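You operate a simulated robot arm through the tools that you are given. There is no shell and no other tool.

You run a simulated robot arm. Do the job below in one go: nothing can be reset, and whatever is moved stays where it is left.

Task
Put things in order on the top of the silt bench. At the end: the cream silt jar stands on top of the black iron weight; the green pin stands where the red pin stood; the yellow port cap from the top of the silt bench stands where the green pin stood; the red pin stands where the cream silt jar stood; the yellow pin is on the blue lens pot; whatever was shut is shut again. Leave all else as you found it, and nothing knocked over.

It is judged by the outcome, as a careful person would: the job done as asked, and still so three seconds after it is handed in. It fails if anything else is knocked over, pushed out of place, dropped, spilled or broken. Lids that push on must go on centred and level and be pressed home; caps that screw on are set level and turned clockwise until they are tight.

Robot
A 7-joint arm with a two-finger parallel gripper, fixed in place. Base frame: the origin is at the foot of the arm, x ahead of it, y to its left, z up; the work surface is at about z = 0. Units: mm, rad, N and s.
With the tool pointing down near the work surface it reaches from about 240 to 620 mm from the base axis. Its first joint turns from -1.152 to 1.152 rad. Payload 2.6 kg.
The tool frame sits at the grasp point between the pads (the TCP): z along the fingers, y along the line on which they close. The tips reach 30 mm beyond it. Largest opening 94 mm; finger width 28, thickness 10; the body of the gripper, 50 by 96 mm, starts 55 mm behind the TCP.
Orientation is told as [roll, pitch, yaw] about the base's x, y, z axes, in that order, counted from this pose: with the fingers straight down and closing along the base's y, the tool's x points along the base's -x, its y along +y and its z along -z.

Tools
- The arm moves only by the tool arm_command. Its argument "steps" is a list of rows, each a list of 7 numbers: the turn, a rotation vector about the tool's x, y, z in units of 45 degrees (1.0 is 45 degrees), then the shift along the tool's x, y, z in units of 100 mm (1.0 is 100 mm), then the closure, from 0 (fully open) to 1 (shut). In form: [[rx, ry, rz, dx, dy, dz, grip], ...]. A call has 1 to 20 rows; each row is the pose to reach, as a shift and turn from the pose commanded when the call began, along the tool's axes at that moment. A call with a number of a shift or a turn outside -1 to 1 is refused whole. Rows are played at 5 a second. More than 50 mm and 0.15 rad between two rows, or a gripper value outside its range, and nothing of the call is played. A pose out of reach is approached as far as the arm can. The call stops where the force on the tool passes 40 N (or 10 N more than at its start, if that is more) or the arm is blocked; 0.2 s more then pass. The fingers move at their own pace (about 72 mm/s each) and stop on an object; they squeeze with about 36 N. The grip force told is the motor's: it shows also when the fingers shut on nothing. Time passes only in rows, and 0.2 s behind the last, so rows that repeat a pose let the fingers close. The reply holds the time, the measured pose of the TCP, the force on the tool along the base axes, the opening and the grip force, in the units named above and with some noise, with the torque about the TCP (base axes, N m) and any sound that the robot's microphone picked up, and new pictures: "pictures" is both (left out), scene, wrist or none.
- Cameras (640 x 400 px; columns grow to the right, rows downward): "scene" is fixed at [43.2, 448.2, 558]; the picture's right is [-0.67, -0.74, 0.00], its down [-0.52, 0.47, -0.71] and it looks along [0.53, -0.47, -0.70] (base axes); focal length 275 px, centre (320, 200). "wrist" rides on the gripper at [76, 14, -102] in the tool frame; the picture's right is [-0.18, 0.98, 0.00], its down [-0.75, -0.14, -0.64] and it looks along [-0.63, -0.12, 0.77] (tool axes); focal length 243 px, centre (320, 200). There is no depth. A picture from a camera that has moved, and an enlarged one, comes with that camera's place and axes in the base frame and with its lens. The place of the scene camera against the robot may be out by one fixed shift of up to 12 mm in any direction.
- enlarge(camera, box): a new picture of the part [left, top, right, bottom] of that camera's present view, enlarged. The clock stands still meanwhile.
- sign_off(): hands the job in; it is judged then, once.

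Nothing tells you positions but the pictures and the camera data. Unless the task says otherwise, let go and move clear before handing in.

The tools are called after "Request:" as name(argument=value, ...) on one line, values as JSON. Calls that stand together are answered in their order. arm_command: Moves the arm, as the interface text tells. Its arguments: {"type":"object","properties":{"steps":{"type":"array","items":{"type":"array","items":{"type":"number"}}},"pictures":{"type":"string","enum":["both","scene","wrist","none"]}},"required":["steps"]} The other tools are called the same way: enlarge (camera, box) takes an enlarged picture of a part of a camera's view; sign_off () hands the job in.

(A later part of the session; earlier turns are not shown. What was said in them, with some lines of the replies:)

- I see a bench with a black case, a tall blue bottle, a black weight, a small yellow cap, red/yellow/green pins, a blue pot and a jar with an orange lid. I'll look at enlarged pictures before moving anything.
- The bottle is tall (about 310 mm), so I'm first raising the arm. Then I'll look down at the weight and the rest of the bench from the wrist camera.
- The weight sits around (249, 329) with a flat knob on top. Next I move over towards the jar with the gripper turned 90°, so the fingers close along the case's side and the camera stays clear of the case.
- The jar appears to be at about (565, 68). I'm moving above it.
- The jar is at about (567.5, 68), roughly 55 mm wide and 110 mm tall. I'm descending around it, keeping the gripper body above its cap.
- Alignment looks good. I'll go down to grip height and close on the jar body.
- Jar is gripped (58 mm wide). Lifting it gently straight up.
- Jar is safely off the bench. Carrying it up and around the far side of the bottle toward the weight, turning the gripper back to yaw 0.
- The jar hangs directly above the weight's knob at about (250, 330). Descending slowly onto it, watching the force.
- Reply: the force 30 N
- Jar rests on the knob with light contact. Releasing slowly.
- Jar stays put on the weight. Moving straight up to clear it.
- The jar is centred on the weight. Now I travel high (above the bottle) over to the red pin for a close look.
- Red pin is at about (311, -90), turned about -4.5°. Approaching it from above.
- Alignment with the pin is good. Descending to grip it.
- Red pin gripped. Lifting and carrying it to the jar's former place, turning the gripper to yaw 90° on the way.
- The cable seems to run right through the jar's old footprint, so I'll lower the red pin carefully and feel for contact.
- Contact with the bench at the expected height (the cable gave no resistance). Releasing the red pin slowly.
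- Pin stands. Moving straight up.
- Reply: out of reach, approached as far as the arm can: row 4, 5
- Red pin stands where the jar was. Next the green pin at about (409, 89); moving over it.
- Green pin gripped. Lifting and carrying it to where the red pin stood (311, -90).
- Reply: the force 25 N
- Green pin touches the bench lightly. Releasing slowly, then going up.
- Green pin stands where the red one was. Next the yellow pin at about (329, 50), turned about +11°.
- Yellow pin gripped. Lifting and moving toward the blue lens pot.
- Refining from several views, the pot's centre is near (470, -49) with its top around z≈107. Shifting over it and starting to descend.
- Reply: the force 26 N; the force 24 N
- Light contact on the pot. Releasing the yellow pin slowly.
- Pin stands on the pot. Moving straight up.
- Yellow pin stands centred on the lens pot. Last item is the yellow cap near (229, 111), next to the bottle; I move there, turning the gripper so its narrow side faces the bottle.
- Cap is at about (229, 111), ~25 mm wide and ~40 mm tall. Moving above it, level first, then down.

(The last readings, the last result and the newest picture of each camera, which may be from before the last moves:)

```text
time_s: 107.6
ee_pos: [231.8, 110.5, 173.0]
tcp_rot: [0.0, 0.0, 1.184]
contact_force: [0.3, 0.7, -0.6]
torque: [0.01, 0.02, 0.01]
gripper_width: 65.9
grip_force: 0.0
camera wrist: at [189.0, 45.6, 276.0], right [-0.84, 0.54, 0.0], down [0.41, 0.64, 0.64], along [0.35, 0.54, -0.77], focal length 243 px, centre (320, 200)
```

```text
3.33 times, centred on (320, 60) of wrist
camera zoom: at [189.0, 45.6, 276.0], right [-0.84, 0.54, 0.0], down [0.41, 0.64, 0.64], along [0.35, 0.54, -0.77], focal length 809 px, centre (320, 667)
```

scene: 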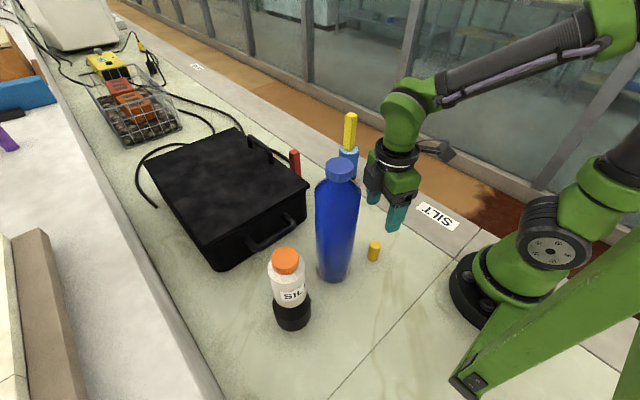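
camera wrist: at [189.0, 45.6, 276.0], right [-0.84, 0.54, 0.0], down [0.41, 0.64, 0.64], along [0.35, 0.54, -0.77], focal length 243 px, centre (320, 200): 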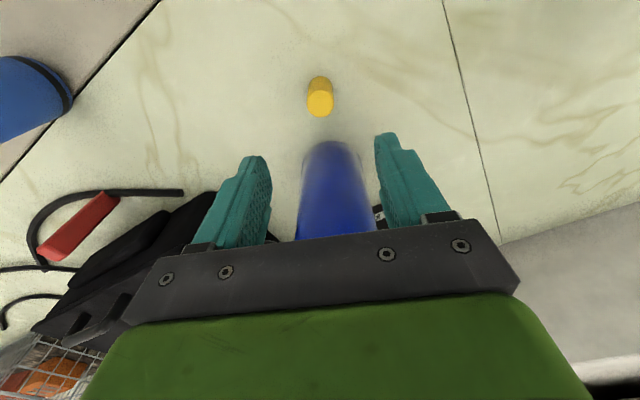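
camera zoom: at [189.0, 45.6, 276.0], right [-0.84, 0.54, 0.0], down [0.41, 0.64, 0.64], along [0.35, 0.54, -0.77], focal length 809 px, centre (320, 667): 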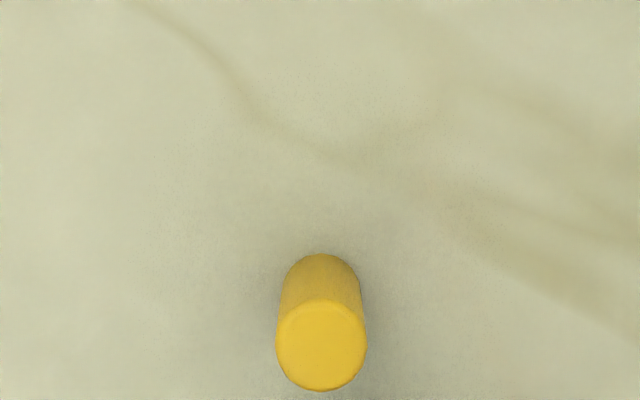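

Request:
arm_command(steps=[[0, 0, 0, 0, 0, 0.25, 0.3], [0, 0, 0, 0, 0, 0.5, 0.3], [0, 0, 0, 0, 0, 0.75, 0.3], [0, 0, 0, 0, 0, 0.95, 0.3], [0, 0, 0, 0, 0, 1, 0.3], [0, 0, 0, 0, 0, 1, 0.3]], pictures="both")

Request:
enlarge(camera="scene", box=[300, 140, 480, 290])

Request:
enlarge(camera="wrist", box=[220, 60, 420, 260])

```text
time_s: 109.0
ee_pos: [231.7, 110.6, 73.3]
tcp_rot: [0.0, 0.0, 1.186]
contact_force: [0.1, 0.7, 0.1]
torque: [0.01, 0.01, -0.01]
gripper_width: 65.7
grip_force: 0.1
camera wrist: at [189.1, 45.1, 176.1], right [-0.84, 0.54, 0.0], down [0.41, 0.64, 0.64], along [0.35, 0.54, -0.77], focal length 243 px, centre (320, 200)
```

scene: 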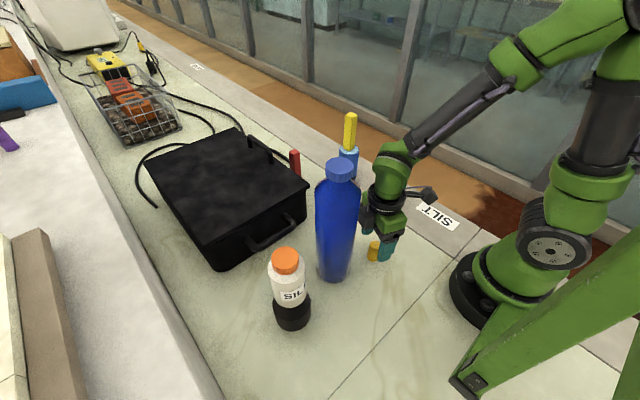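
wrist: 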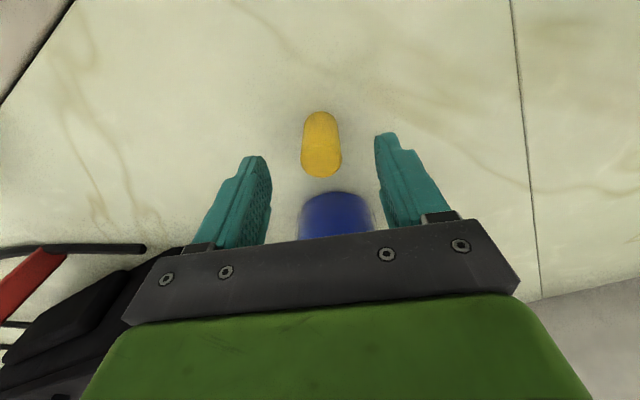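

```text
2.67 times, centred on (390, 215) of scene
camera zoom: at [43.2, 448.2, 558.0], right [-0.67, -0.74, 0.0], down [-0.52, 0.47, -0.71], along [0.53, -0.47, -0.7], focal length 733 px, centre (133, 160)
```

zoom: 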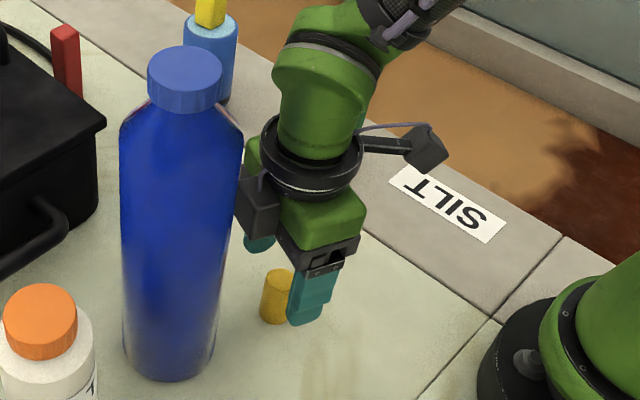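

```text
2.00 times, centred on (320, 160) of wrist
camera zoom: at [189.1, 45.1, 176.1], right [-0.84, 0.54, 0.0], down [0.41, 0.64, 0.64], along [0.35, 0.54, -0.77], focal length 485 px, centre (320, 280)
```

zoom: 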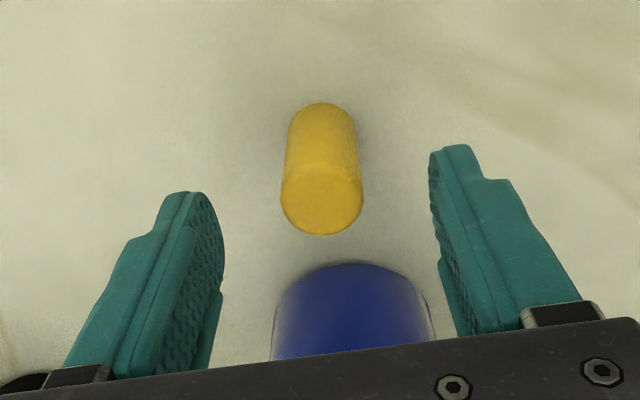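

Everything clear of the bottle. Lowering the last bit and closing on the cap.

Request:
arm_command(steps=[[0, 0, 0, 0, 0, 0.15, 0.3], [0, 0, 0, 0, 0, 0.28, 0.3], [0, 0, 0, 0, 0, 0.35, 0.3], [0, 0, 0, 0, 0, 0.36, 0.3], [0, 0, 0, 0, 0, 0.36, 0.45], [0, 0, 0, 0, 0, 0.36, 0.6], [0, 0, 0, 0, 0, 0.36, 0.7], [0, 0, 0, 0, 0, 0.36, 0.8], [0, 0, 0, 0, 0, 0.36, 1], [0, 0, 0, 0, 0, 0.36, 1], [0, 0, 0, 0, 0, 0.36, 1]], pictures="both")

Request:
enlarge(camera="wrist", box=[220, 60, 420, 260])

```text
time_s: 111.4
ee_pos: [231.4, 110.6, 38.5]
tcp_rot: [0.001, 0.002, 1.186]
contact_force: [-0.5, 0.7, -0.6]
torque: [0.01, 0.01, -0.01]
gripper_width: 23.7
grip_force: 36.0
camera wrist: at [188.7, 45.5, 140.5], right [-0.84, 0.54, 0.0], down [0.41, 0.64, 0.64], along [0.35, 0.54, -0.77], focal length 243 px, centre (320, 200)
```

scene: 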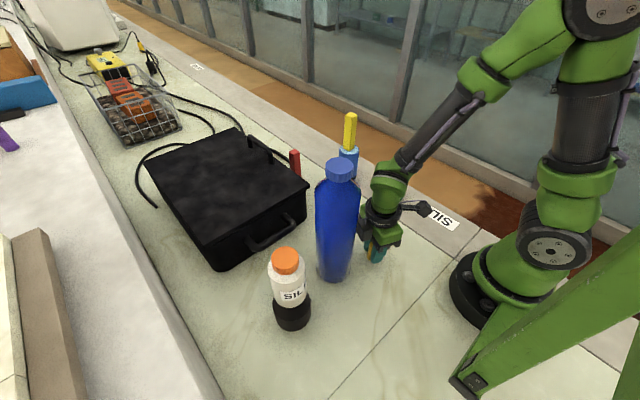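
wrist: 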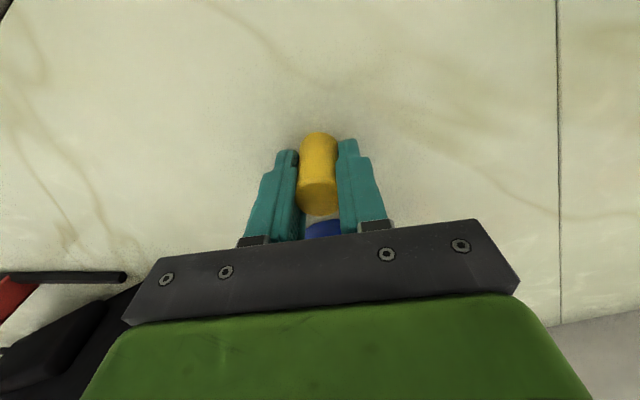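

```text
2.00 times, centred on (320, 160) of wrist
camera zoom: at [188.7, 45.5, 140.5], right [-0.84, 0.54, 0.0], down [0.41, 0.64, 0.64], along [0.35, 0.54, -0.77], focal length 485 px, centre (320, 280)
```

zoom: 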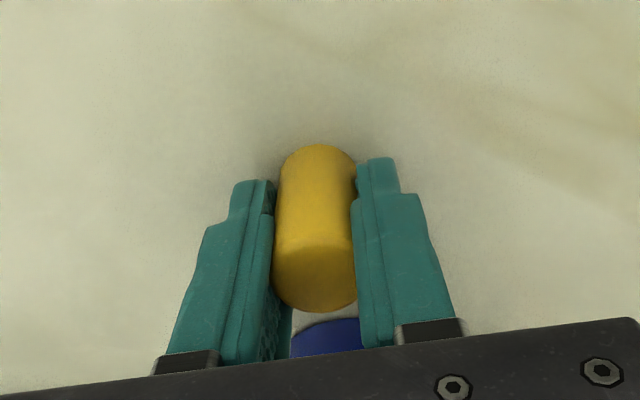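

Cap gripped. Lifting and carrying it to where the green pin stood (409, 89.5).

Request:
arm_command(steps=[[0, 0, 0, 0, 0, -0.05, 1], [0, 0, 0, 0, 0, -0.15, 1], [0, 0, 0, 0, 0, -0.35, 1], [0, 0, 0, 0, 0, -0.6, 1], [0, 0, 0, 0, 0, -0.85, 1], [0, 0, 0, 0, 0, -1, 1]], pictures="none")

Request:
arm_command(steps=[[0, 0, 0, 0, 0, -0.25, 1], [0, 0, 0, 0, 0, -0.5, 1], [0, 0, 0, 0.1, -0.1, -0.7, 1], [0, 0, 0, 0.1, -0.25, -0.8, 1], [0, 0, 0, 0, -0.4, -0.8, 1], [0, 0, 0, -0.1, -0.55, -0.8, 1], [0, 0, 0, -0.18, -0.7, -0.8, 1], [0, 0, 0, -0.237, -0.864, -0.8, 1], [0, 0, 0, -0.237, -0.864, -0.8, 1]], pictures="none")

Request:
arm_command(steps=[[0, 0, 0, -0.05, -0.2, 0, 1], [0, 0, 0, -0.1, -0.4, 0, 1], [0, 0, 0, -0.16, -0.6, 0, 1], [0, 0, 0, -0.2, -0.75, 0, 1], [0, 0, 0, -0.237, -0.864, 0, 1], [0, 0, 0, -0.237, -0.864, 0, 1]], pictures="both")

```text
time_s: 112.8
ee_pos: [230.0, 111.1, 137.0]
tcp_rot: [-0.001, 0.001, 1.187]
contact_force: [0.0, 0.1, 0.0]
torque: [-0.02, -0.02, 0.0]
gripper_width: 24.0
grip_force: 35.5
```

```text
time_s: 114.8
ee_pos: [319.4, 99.8, 218.4]
tcp_rot: [0.0, 0.0, 1.184]
contact_force: [0.7, 0.2, 0.2]
torque: [-0.04, 0.01, -0.02]
gripper_width: 23.6
grip_force: 35.6
```

```text
time_s: 116.2
ee_pos: [408.8, 89.2, 219.4]
tcp_rot: [-0.001, -0.001, 1.183]
contact_force: [-0.1, 0.6, 0.3]
torque: [0.0, -0.01, -0.03]
gripper_width: 24.1
grip_force: 36.3
camera wrist: at [366.6, 23.9, 320.4], right [-0.84, 0.54, 0.0], down [0.41, 0.64, 0.64], along [0.35, 0.54, -0.77], focal length 243 px, centre (320, 200)
```

scene: 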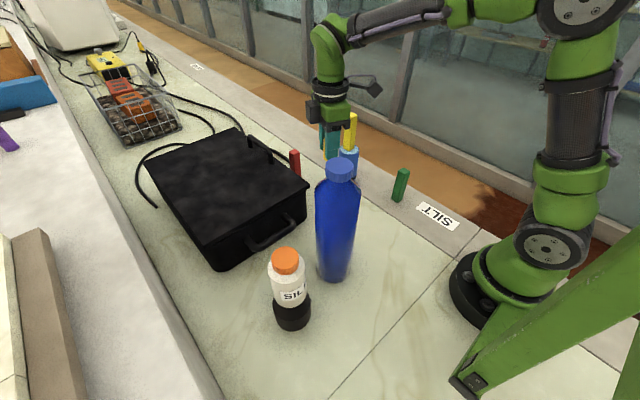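
wrist: 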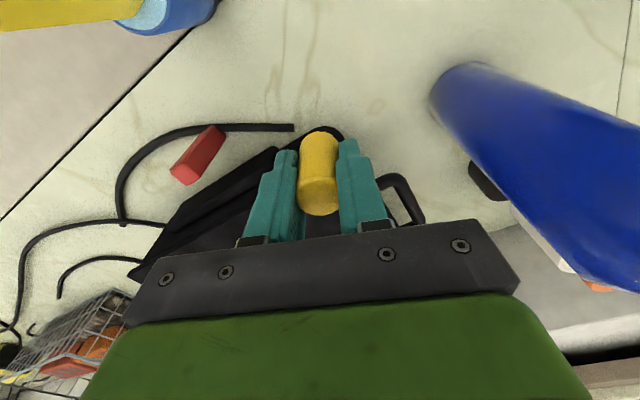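

Request:
arm_command(steps=[[0, 0, 0, 0, 0, 0.25, 1], [0, 0, 0, 0, 0, 0.5, 1], [0, 0, 0, 0, 0, 0.75, 1], [0, 0, 0, 0, 0, 1, 1], [0, 0, 0, 0, 0, 1, 1]], pictures="none")

Request:
arm_command(steps=[[0, 0, 0, 0, 0, 0.2, 1], [0, 0, 0, 0, 0, 0.4, 1], [0, 0, 0, 0, 0, 0.55, 1], [0, 0, 0, 0, 0, 0.65, 1], [0, 0, 0, 0, 0, 0.7, 1], [0, 0, 0, 0, 0, 0.7, 1]], pictures="both")

Request:
enlarge(camera="wrist", box=[220, 60, 420, 260])

```text
time_s: 117.4
ee_pos: [408.8, 89.1, 117.3]
tcp_rot: [0.0, -0.001, 1.182]
contact_force: [0.0, 0.2, -0.2]
torque: [0.02, 0.01, 0.02]
gripper_width: 24.1
grip_force: 36.2
```

```text
time_s: 118.8
ee_pos: [408.5, 91.2, 47.7]
tcp_rot: [0.001, 0.0, 1.185]
contact_force: [0.5, 0.4, 0.1]
torque: [-0.04, -0.02, 0.02]
gripper_width: 23.9
grip_force: 36.1
camera wrist: at [366.4, 24.1, 150.1], right [-0.84, 0.54, 0.0], down [0.41, 0.64, 0.64], along [0.35, 0.54, -0.77], focal length 243 px, centre (320, 200)
```

scene: 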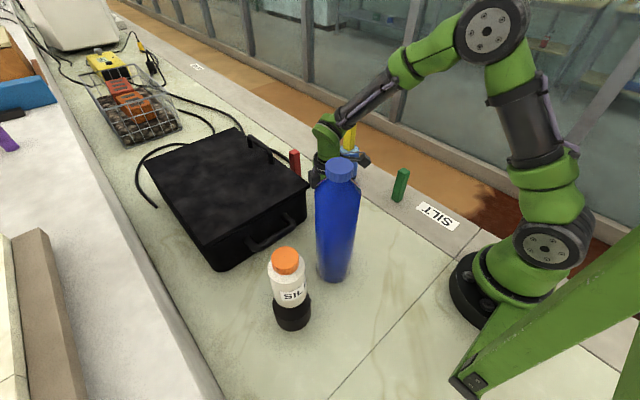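
wrist: 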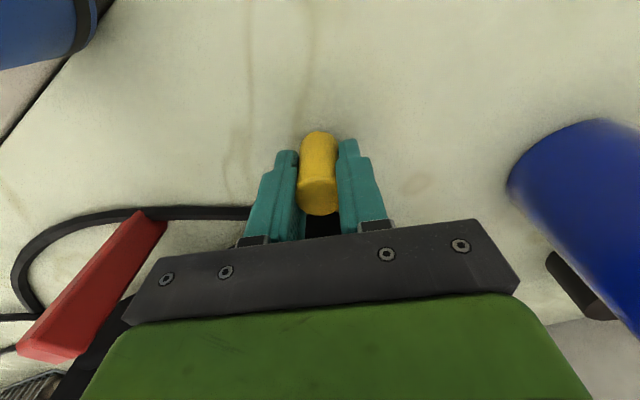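

```text
2.00 times, centred on (320, 160) of wrist
camera zoom: at [366.4, 24.1, 150.1], right [-0.84, 0.54, 0.0], down [0.41, 0.64, 0.64], along [0.35, 0.54, -0.77], focal length 485 px, centre (320, 280)
```

zoom: 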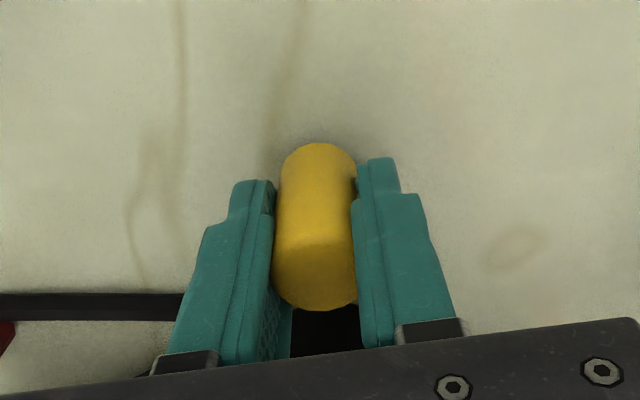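

Request:
arm_command(steps=[[0, 0, 0, 0, 0, 0.02, 1], [0, 0, 0, 0, 0, 0.04, 1], [0, 0, 0, 0, 0, 0.06, 1], [0, 0, 0, 0, 0, 0.075, 1], [0, 0, 0, 0, 0, 0.085, 1], [0, 0, 0, 0, 0, 0.09, 1], [0, 0, 0, 0, 0, 0.09, 1]], pictures="none")

Request:
arm_command(steps=[[0, 0, 0, 0, 0, 0.004, 1], [0, 0, 0, 0, 0, 0.008, 1], [0, 0, 0, 0, 0, 0.008, 1]], pictures="none")

```text
time_s: 120.4
ee_pos: [409.2, 90.6, 39.6]
tcp_rot: [0.001, 0.001, 1.181]
contact_force: [-0.7, -0.9, 5.8]
torque: [-0.04, 0.02, -0.03]
gripper_width: 24.0
grip_force: 36.3
```

```text
time_s: 121.2
ee_pos: [409.4, 91.0, 38.7]
tcp_rot: [-0.003, 0.0, 1.184]
contact_force: [-7.7, -2.9, 23.5]
torque: [0.32, -0.15, 0.13]
gripper_width: 23.7
grip_force: 36.0
```

Request:
arm_command(steps=[[0, 0, 0, 0, 0, -0.005, 1], [0, 0, 0, 0, 0, -0.008, 1], [0, 0, 0, 0, 0, -0.008, 1]], pictures="none")

```text
time_s: 122.0
ee_pos: [409.1, 90.7, 39.0]
tcp_rot: [-0.002, -0.001, 1.185]
contact_force: [1.9, -0.8, 10.9]
torque: [-0.04, -0.12, 0.01]
gripper_width: 23.9
grip_force: 36.0
```

Request:
arm_command(steps=[[0, 0, 0, 0, 0, -0.004, 1], [0, 0, 0, 0, 0, -0.004, 0.75], [0, 0, 0, 0, 0, -0.004, 0.73], [0, 0, 0, 0, 0, -0.004, 0.71], [0, 0, 0, 0, 0, -0.004, 0.67], [0, 0, 0, 0, 0, -0.004, 0.58], [0, 0, 0, 0, 0, -0.004, 0.45], [0, 0, 0, 0, 0, -0.004, 0.45]], pictures="both")

Request:
enlarge(camera="wrist", box=[220, 60, 420, 260])

```text
time_s: 123.8
ee_pos: [408.2, 90.1, 39.9]
tcp_rot: [0.0, 0.001, 1.185]
contact_force: [0.1, 0.6, -0.2]
torque: [0.0, 0.02, -0.02]
gripper_width: 51.6
grip_force: 0.0
camera wrist: at [366.3, 24.4, 141.8], right [-0.84, 0.54, 0.0], down [0.41, 0.64, 0.64], along [0.35, 0.54, -0.77], focal length 243 px, centre (320, 200)
```

scene: 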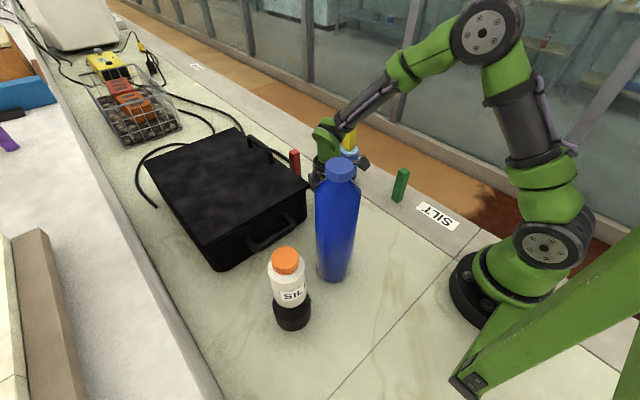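
wrist: 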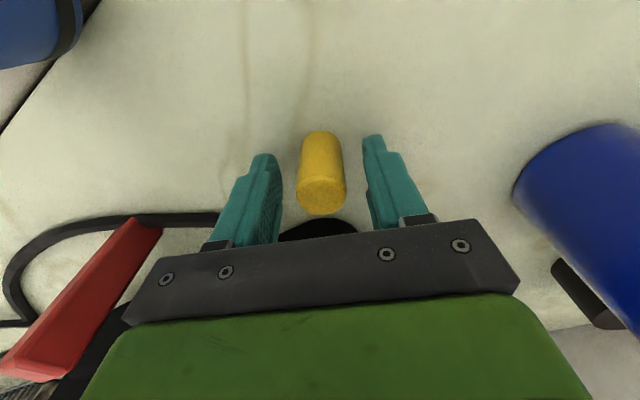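

```text
2.00 times, centred on (320, 160) of wrist
camera zoom: at [366.3, 24.4, 141.8], right [-0.84, 0.54, 0.0], down [0.41, 0.64, 0.64], along [0.35, 0.54, -0.77], focal length 485 px, centre (320, 280)
```

zoom: 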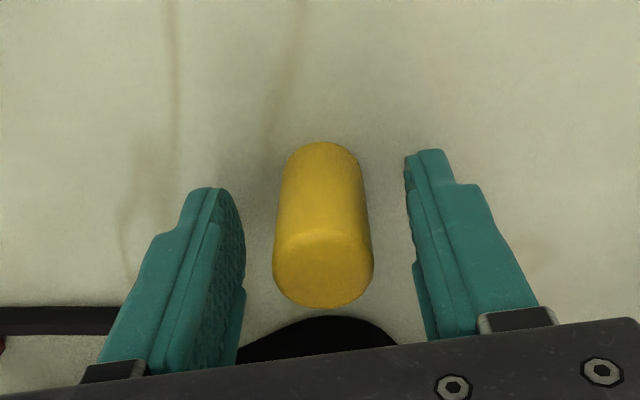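

Cap stands in place. Moving straight up and clear for a final check.

Request:
arm_command(steps=[[0, 0, 0, 0, 0, -0.1, 0.45], [0, 0, 0, 0, 0, -0.25, 0.4], [0, 0, 0, 0, 0, -0.5, 0.3], [0, 0, 0, 0, 0, -0.75, 0.2], [0, 0, 0, 0, 0, -1, 0.1]], pictures="none")

Request:
arm_command(steps=[[0, 0, 0, 0, 0, -0.3, 0], [0, 0, 0, 0, 0, -0.6, 0], [0, 0, 0, 0, 0, -0.9, 0], [0, 0, 0, 0, 0, -1, 0]], pictures="none")

Request:
arm_command(steps=[[0, 0, 0, 0, 0, -0.3, 0], [0, 0, 0, 0, 0, -0.6, 0], [0, 0, 0, 0, 0, -0.9, 0], [0, 0, 0, 0, 0, -1, 0], [0, 0, 0, 0, 0, -1, 0]], pictures="both")

Request:
enlarge(camera="scene", box=[240, 100, 480, 340])

Request:
enlarge(camera="wrist", box=[100, 0, 500, 240])

```text
time_s: 125.0
ee_pos: [408.9, 89.1, 140.0]
tcp_rot: [0.0, 0.0, 1.185]
contact_force: [-0.3, -0.6, 0.1]
torque: [-0.01, 0.01, -0.03]
gripper_width: 84.7
grip_force: 0.0
```

```text
time_s: 126.0
ee_pos: [408.8, 88.8, 239.3]
tcp_rot: [0.001, 0.0, 1.184]
contact_force: [0.1, 0.8, -0.8]
torque: [0.02, 0.0, 0.01]
gripper_width: 93.9
grip_force: 0.0
```

```text
time_s: 127.2
ee_pos: [408.8, 89.3, 339.9]
tcp_rot: [0.0, 0.001, 1.186]
contact_force: [0.1, 0.8, -0.4]
torque: [0.03, -0.02, -0.01]
gripper_width: 94.2
grip_force: 0.1
camera wrist: at [366.6, 24.2, 441.9], right [-0.84, 0.54, 0.0], down [0.41, 0.65, 0.64], along [0.35, 0.54, -0.77], focal length 243 px, centre (320, 200)
```

scene: 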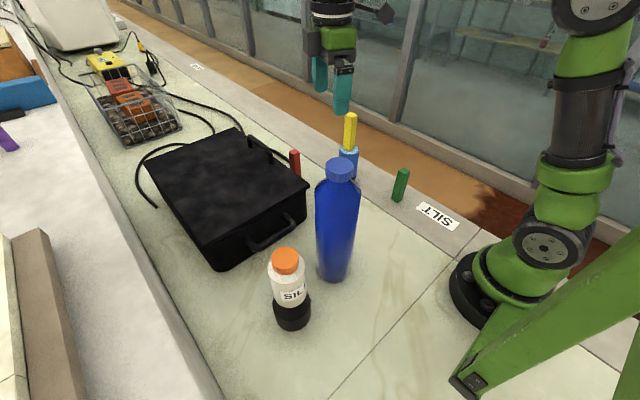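
wrist: 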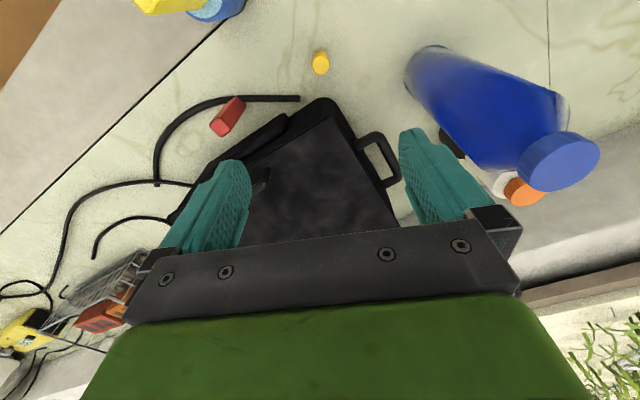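

```text
1.67 times, centred on (360, 220) of scene
camera zoom: at [43.2, 448.2, 558.0], right [-0.67, -0.74, 0.0], down [-0.52, 0.47, -0.71], along [0.53, -0.47, -0.7], focal length 458 px, centre (253, 167)
```

zoom: 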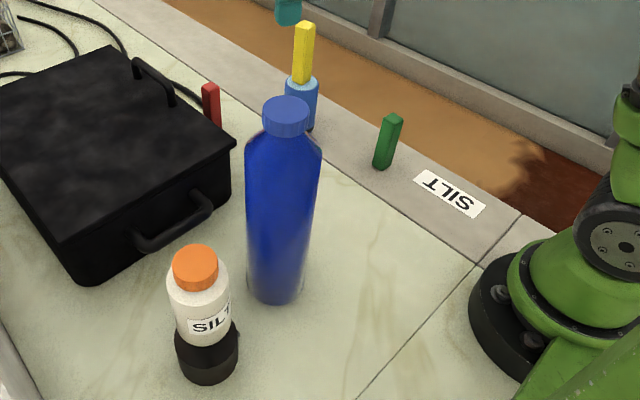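

```text
1.60 times, centred on (300, 120) of wrist
camera zoom: at [366.6, 24.2, 441.9], right [-0.84, 0.54, 0.0], down [0.41, 0.65, 0.64], along [0.35, 0.54, -0.77], focal length 388 px, centre (352, 328)
```

zoom: 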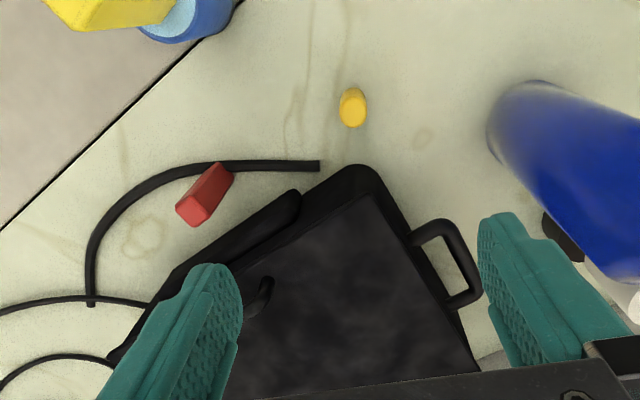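

Everything is where it was asked:
- The jar is on the weight.
- The green pin is on the red pin's spot.
- The cap is on the green pin's spot.
- The red pin is on the jar's spot.
- The yellow pin is on the lens pot.

Nothing was opened, nothing else looks moved, and the gripper is empty and clear, so I'm handing the job in.

Request:
sign_off()

```text
The job is handed in.
```

The bench is in the order you asked for, and I've handed the job in. In the last pictures everything was standing and nothing else had moved.

- **Cream silt jar:** it stands on top of the black iron weight, centred on the knob.
- **Green pin:** it stands where the red pin stood.
- **Yellow port cap:** it stands where the green pin stood.
- **Red pin:** it stands where the jar stood. A loose black cable runs through that spot, just as it ran under the jar. The pin met no resistance from it and stands level on the bench.
- **Yellow pin:** it stands on top of the blue lens pot, near the centre.

I placed the red and green pins and the cap within about 2 mm of the original spots, as far as I could measure from the cameras. I didn't open anything, so nothing needed shutting again. The gripper was empty and well above the bench at hand-in.
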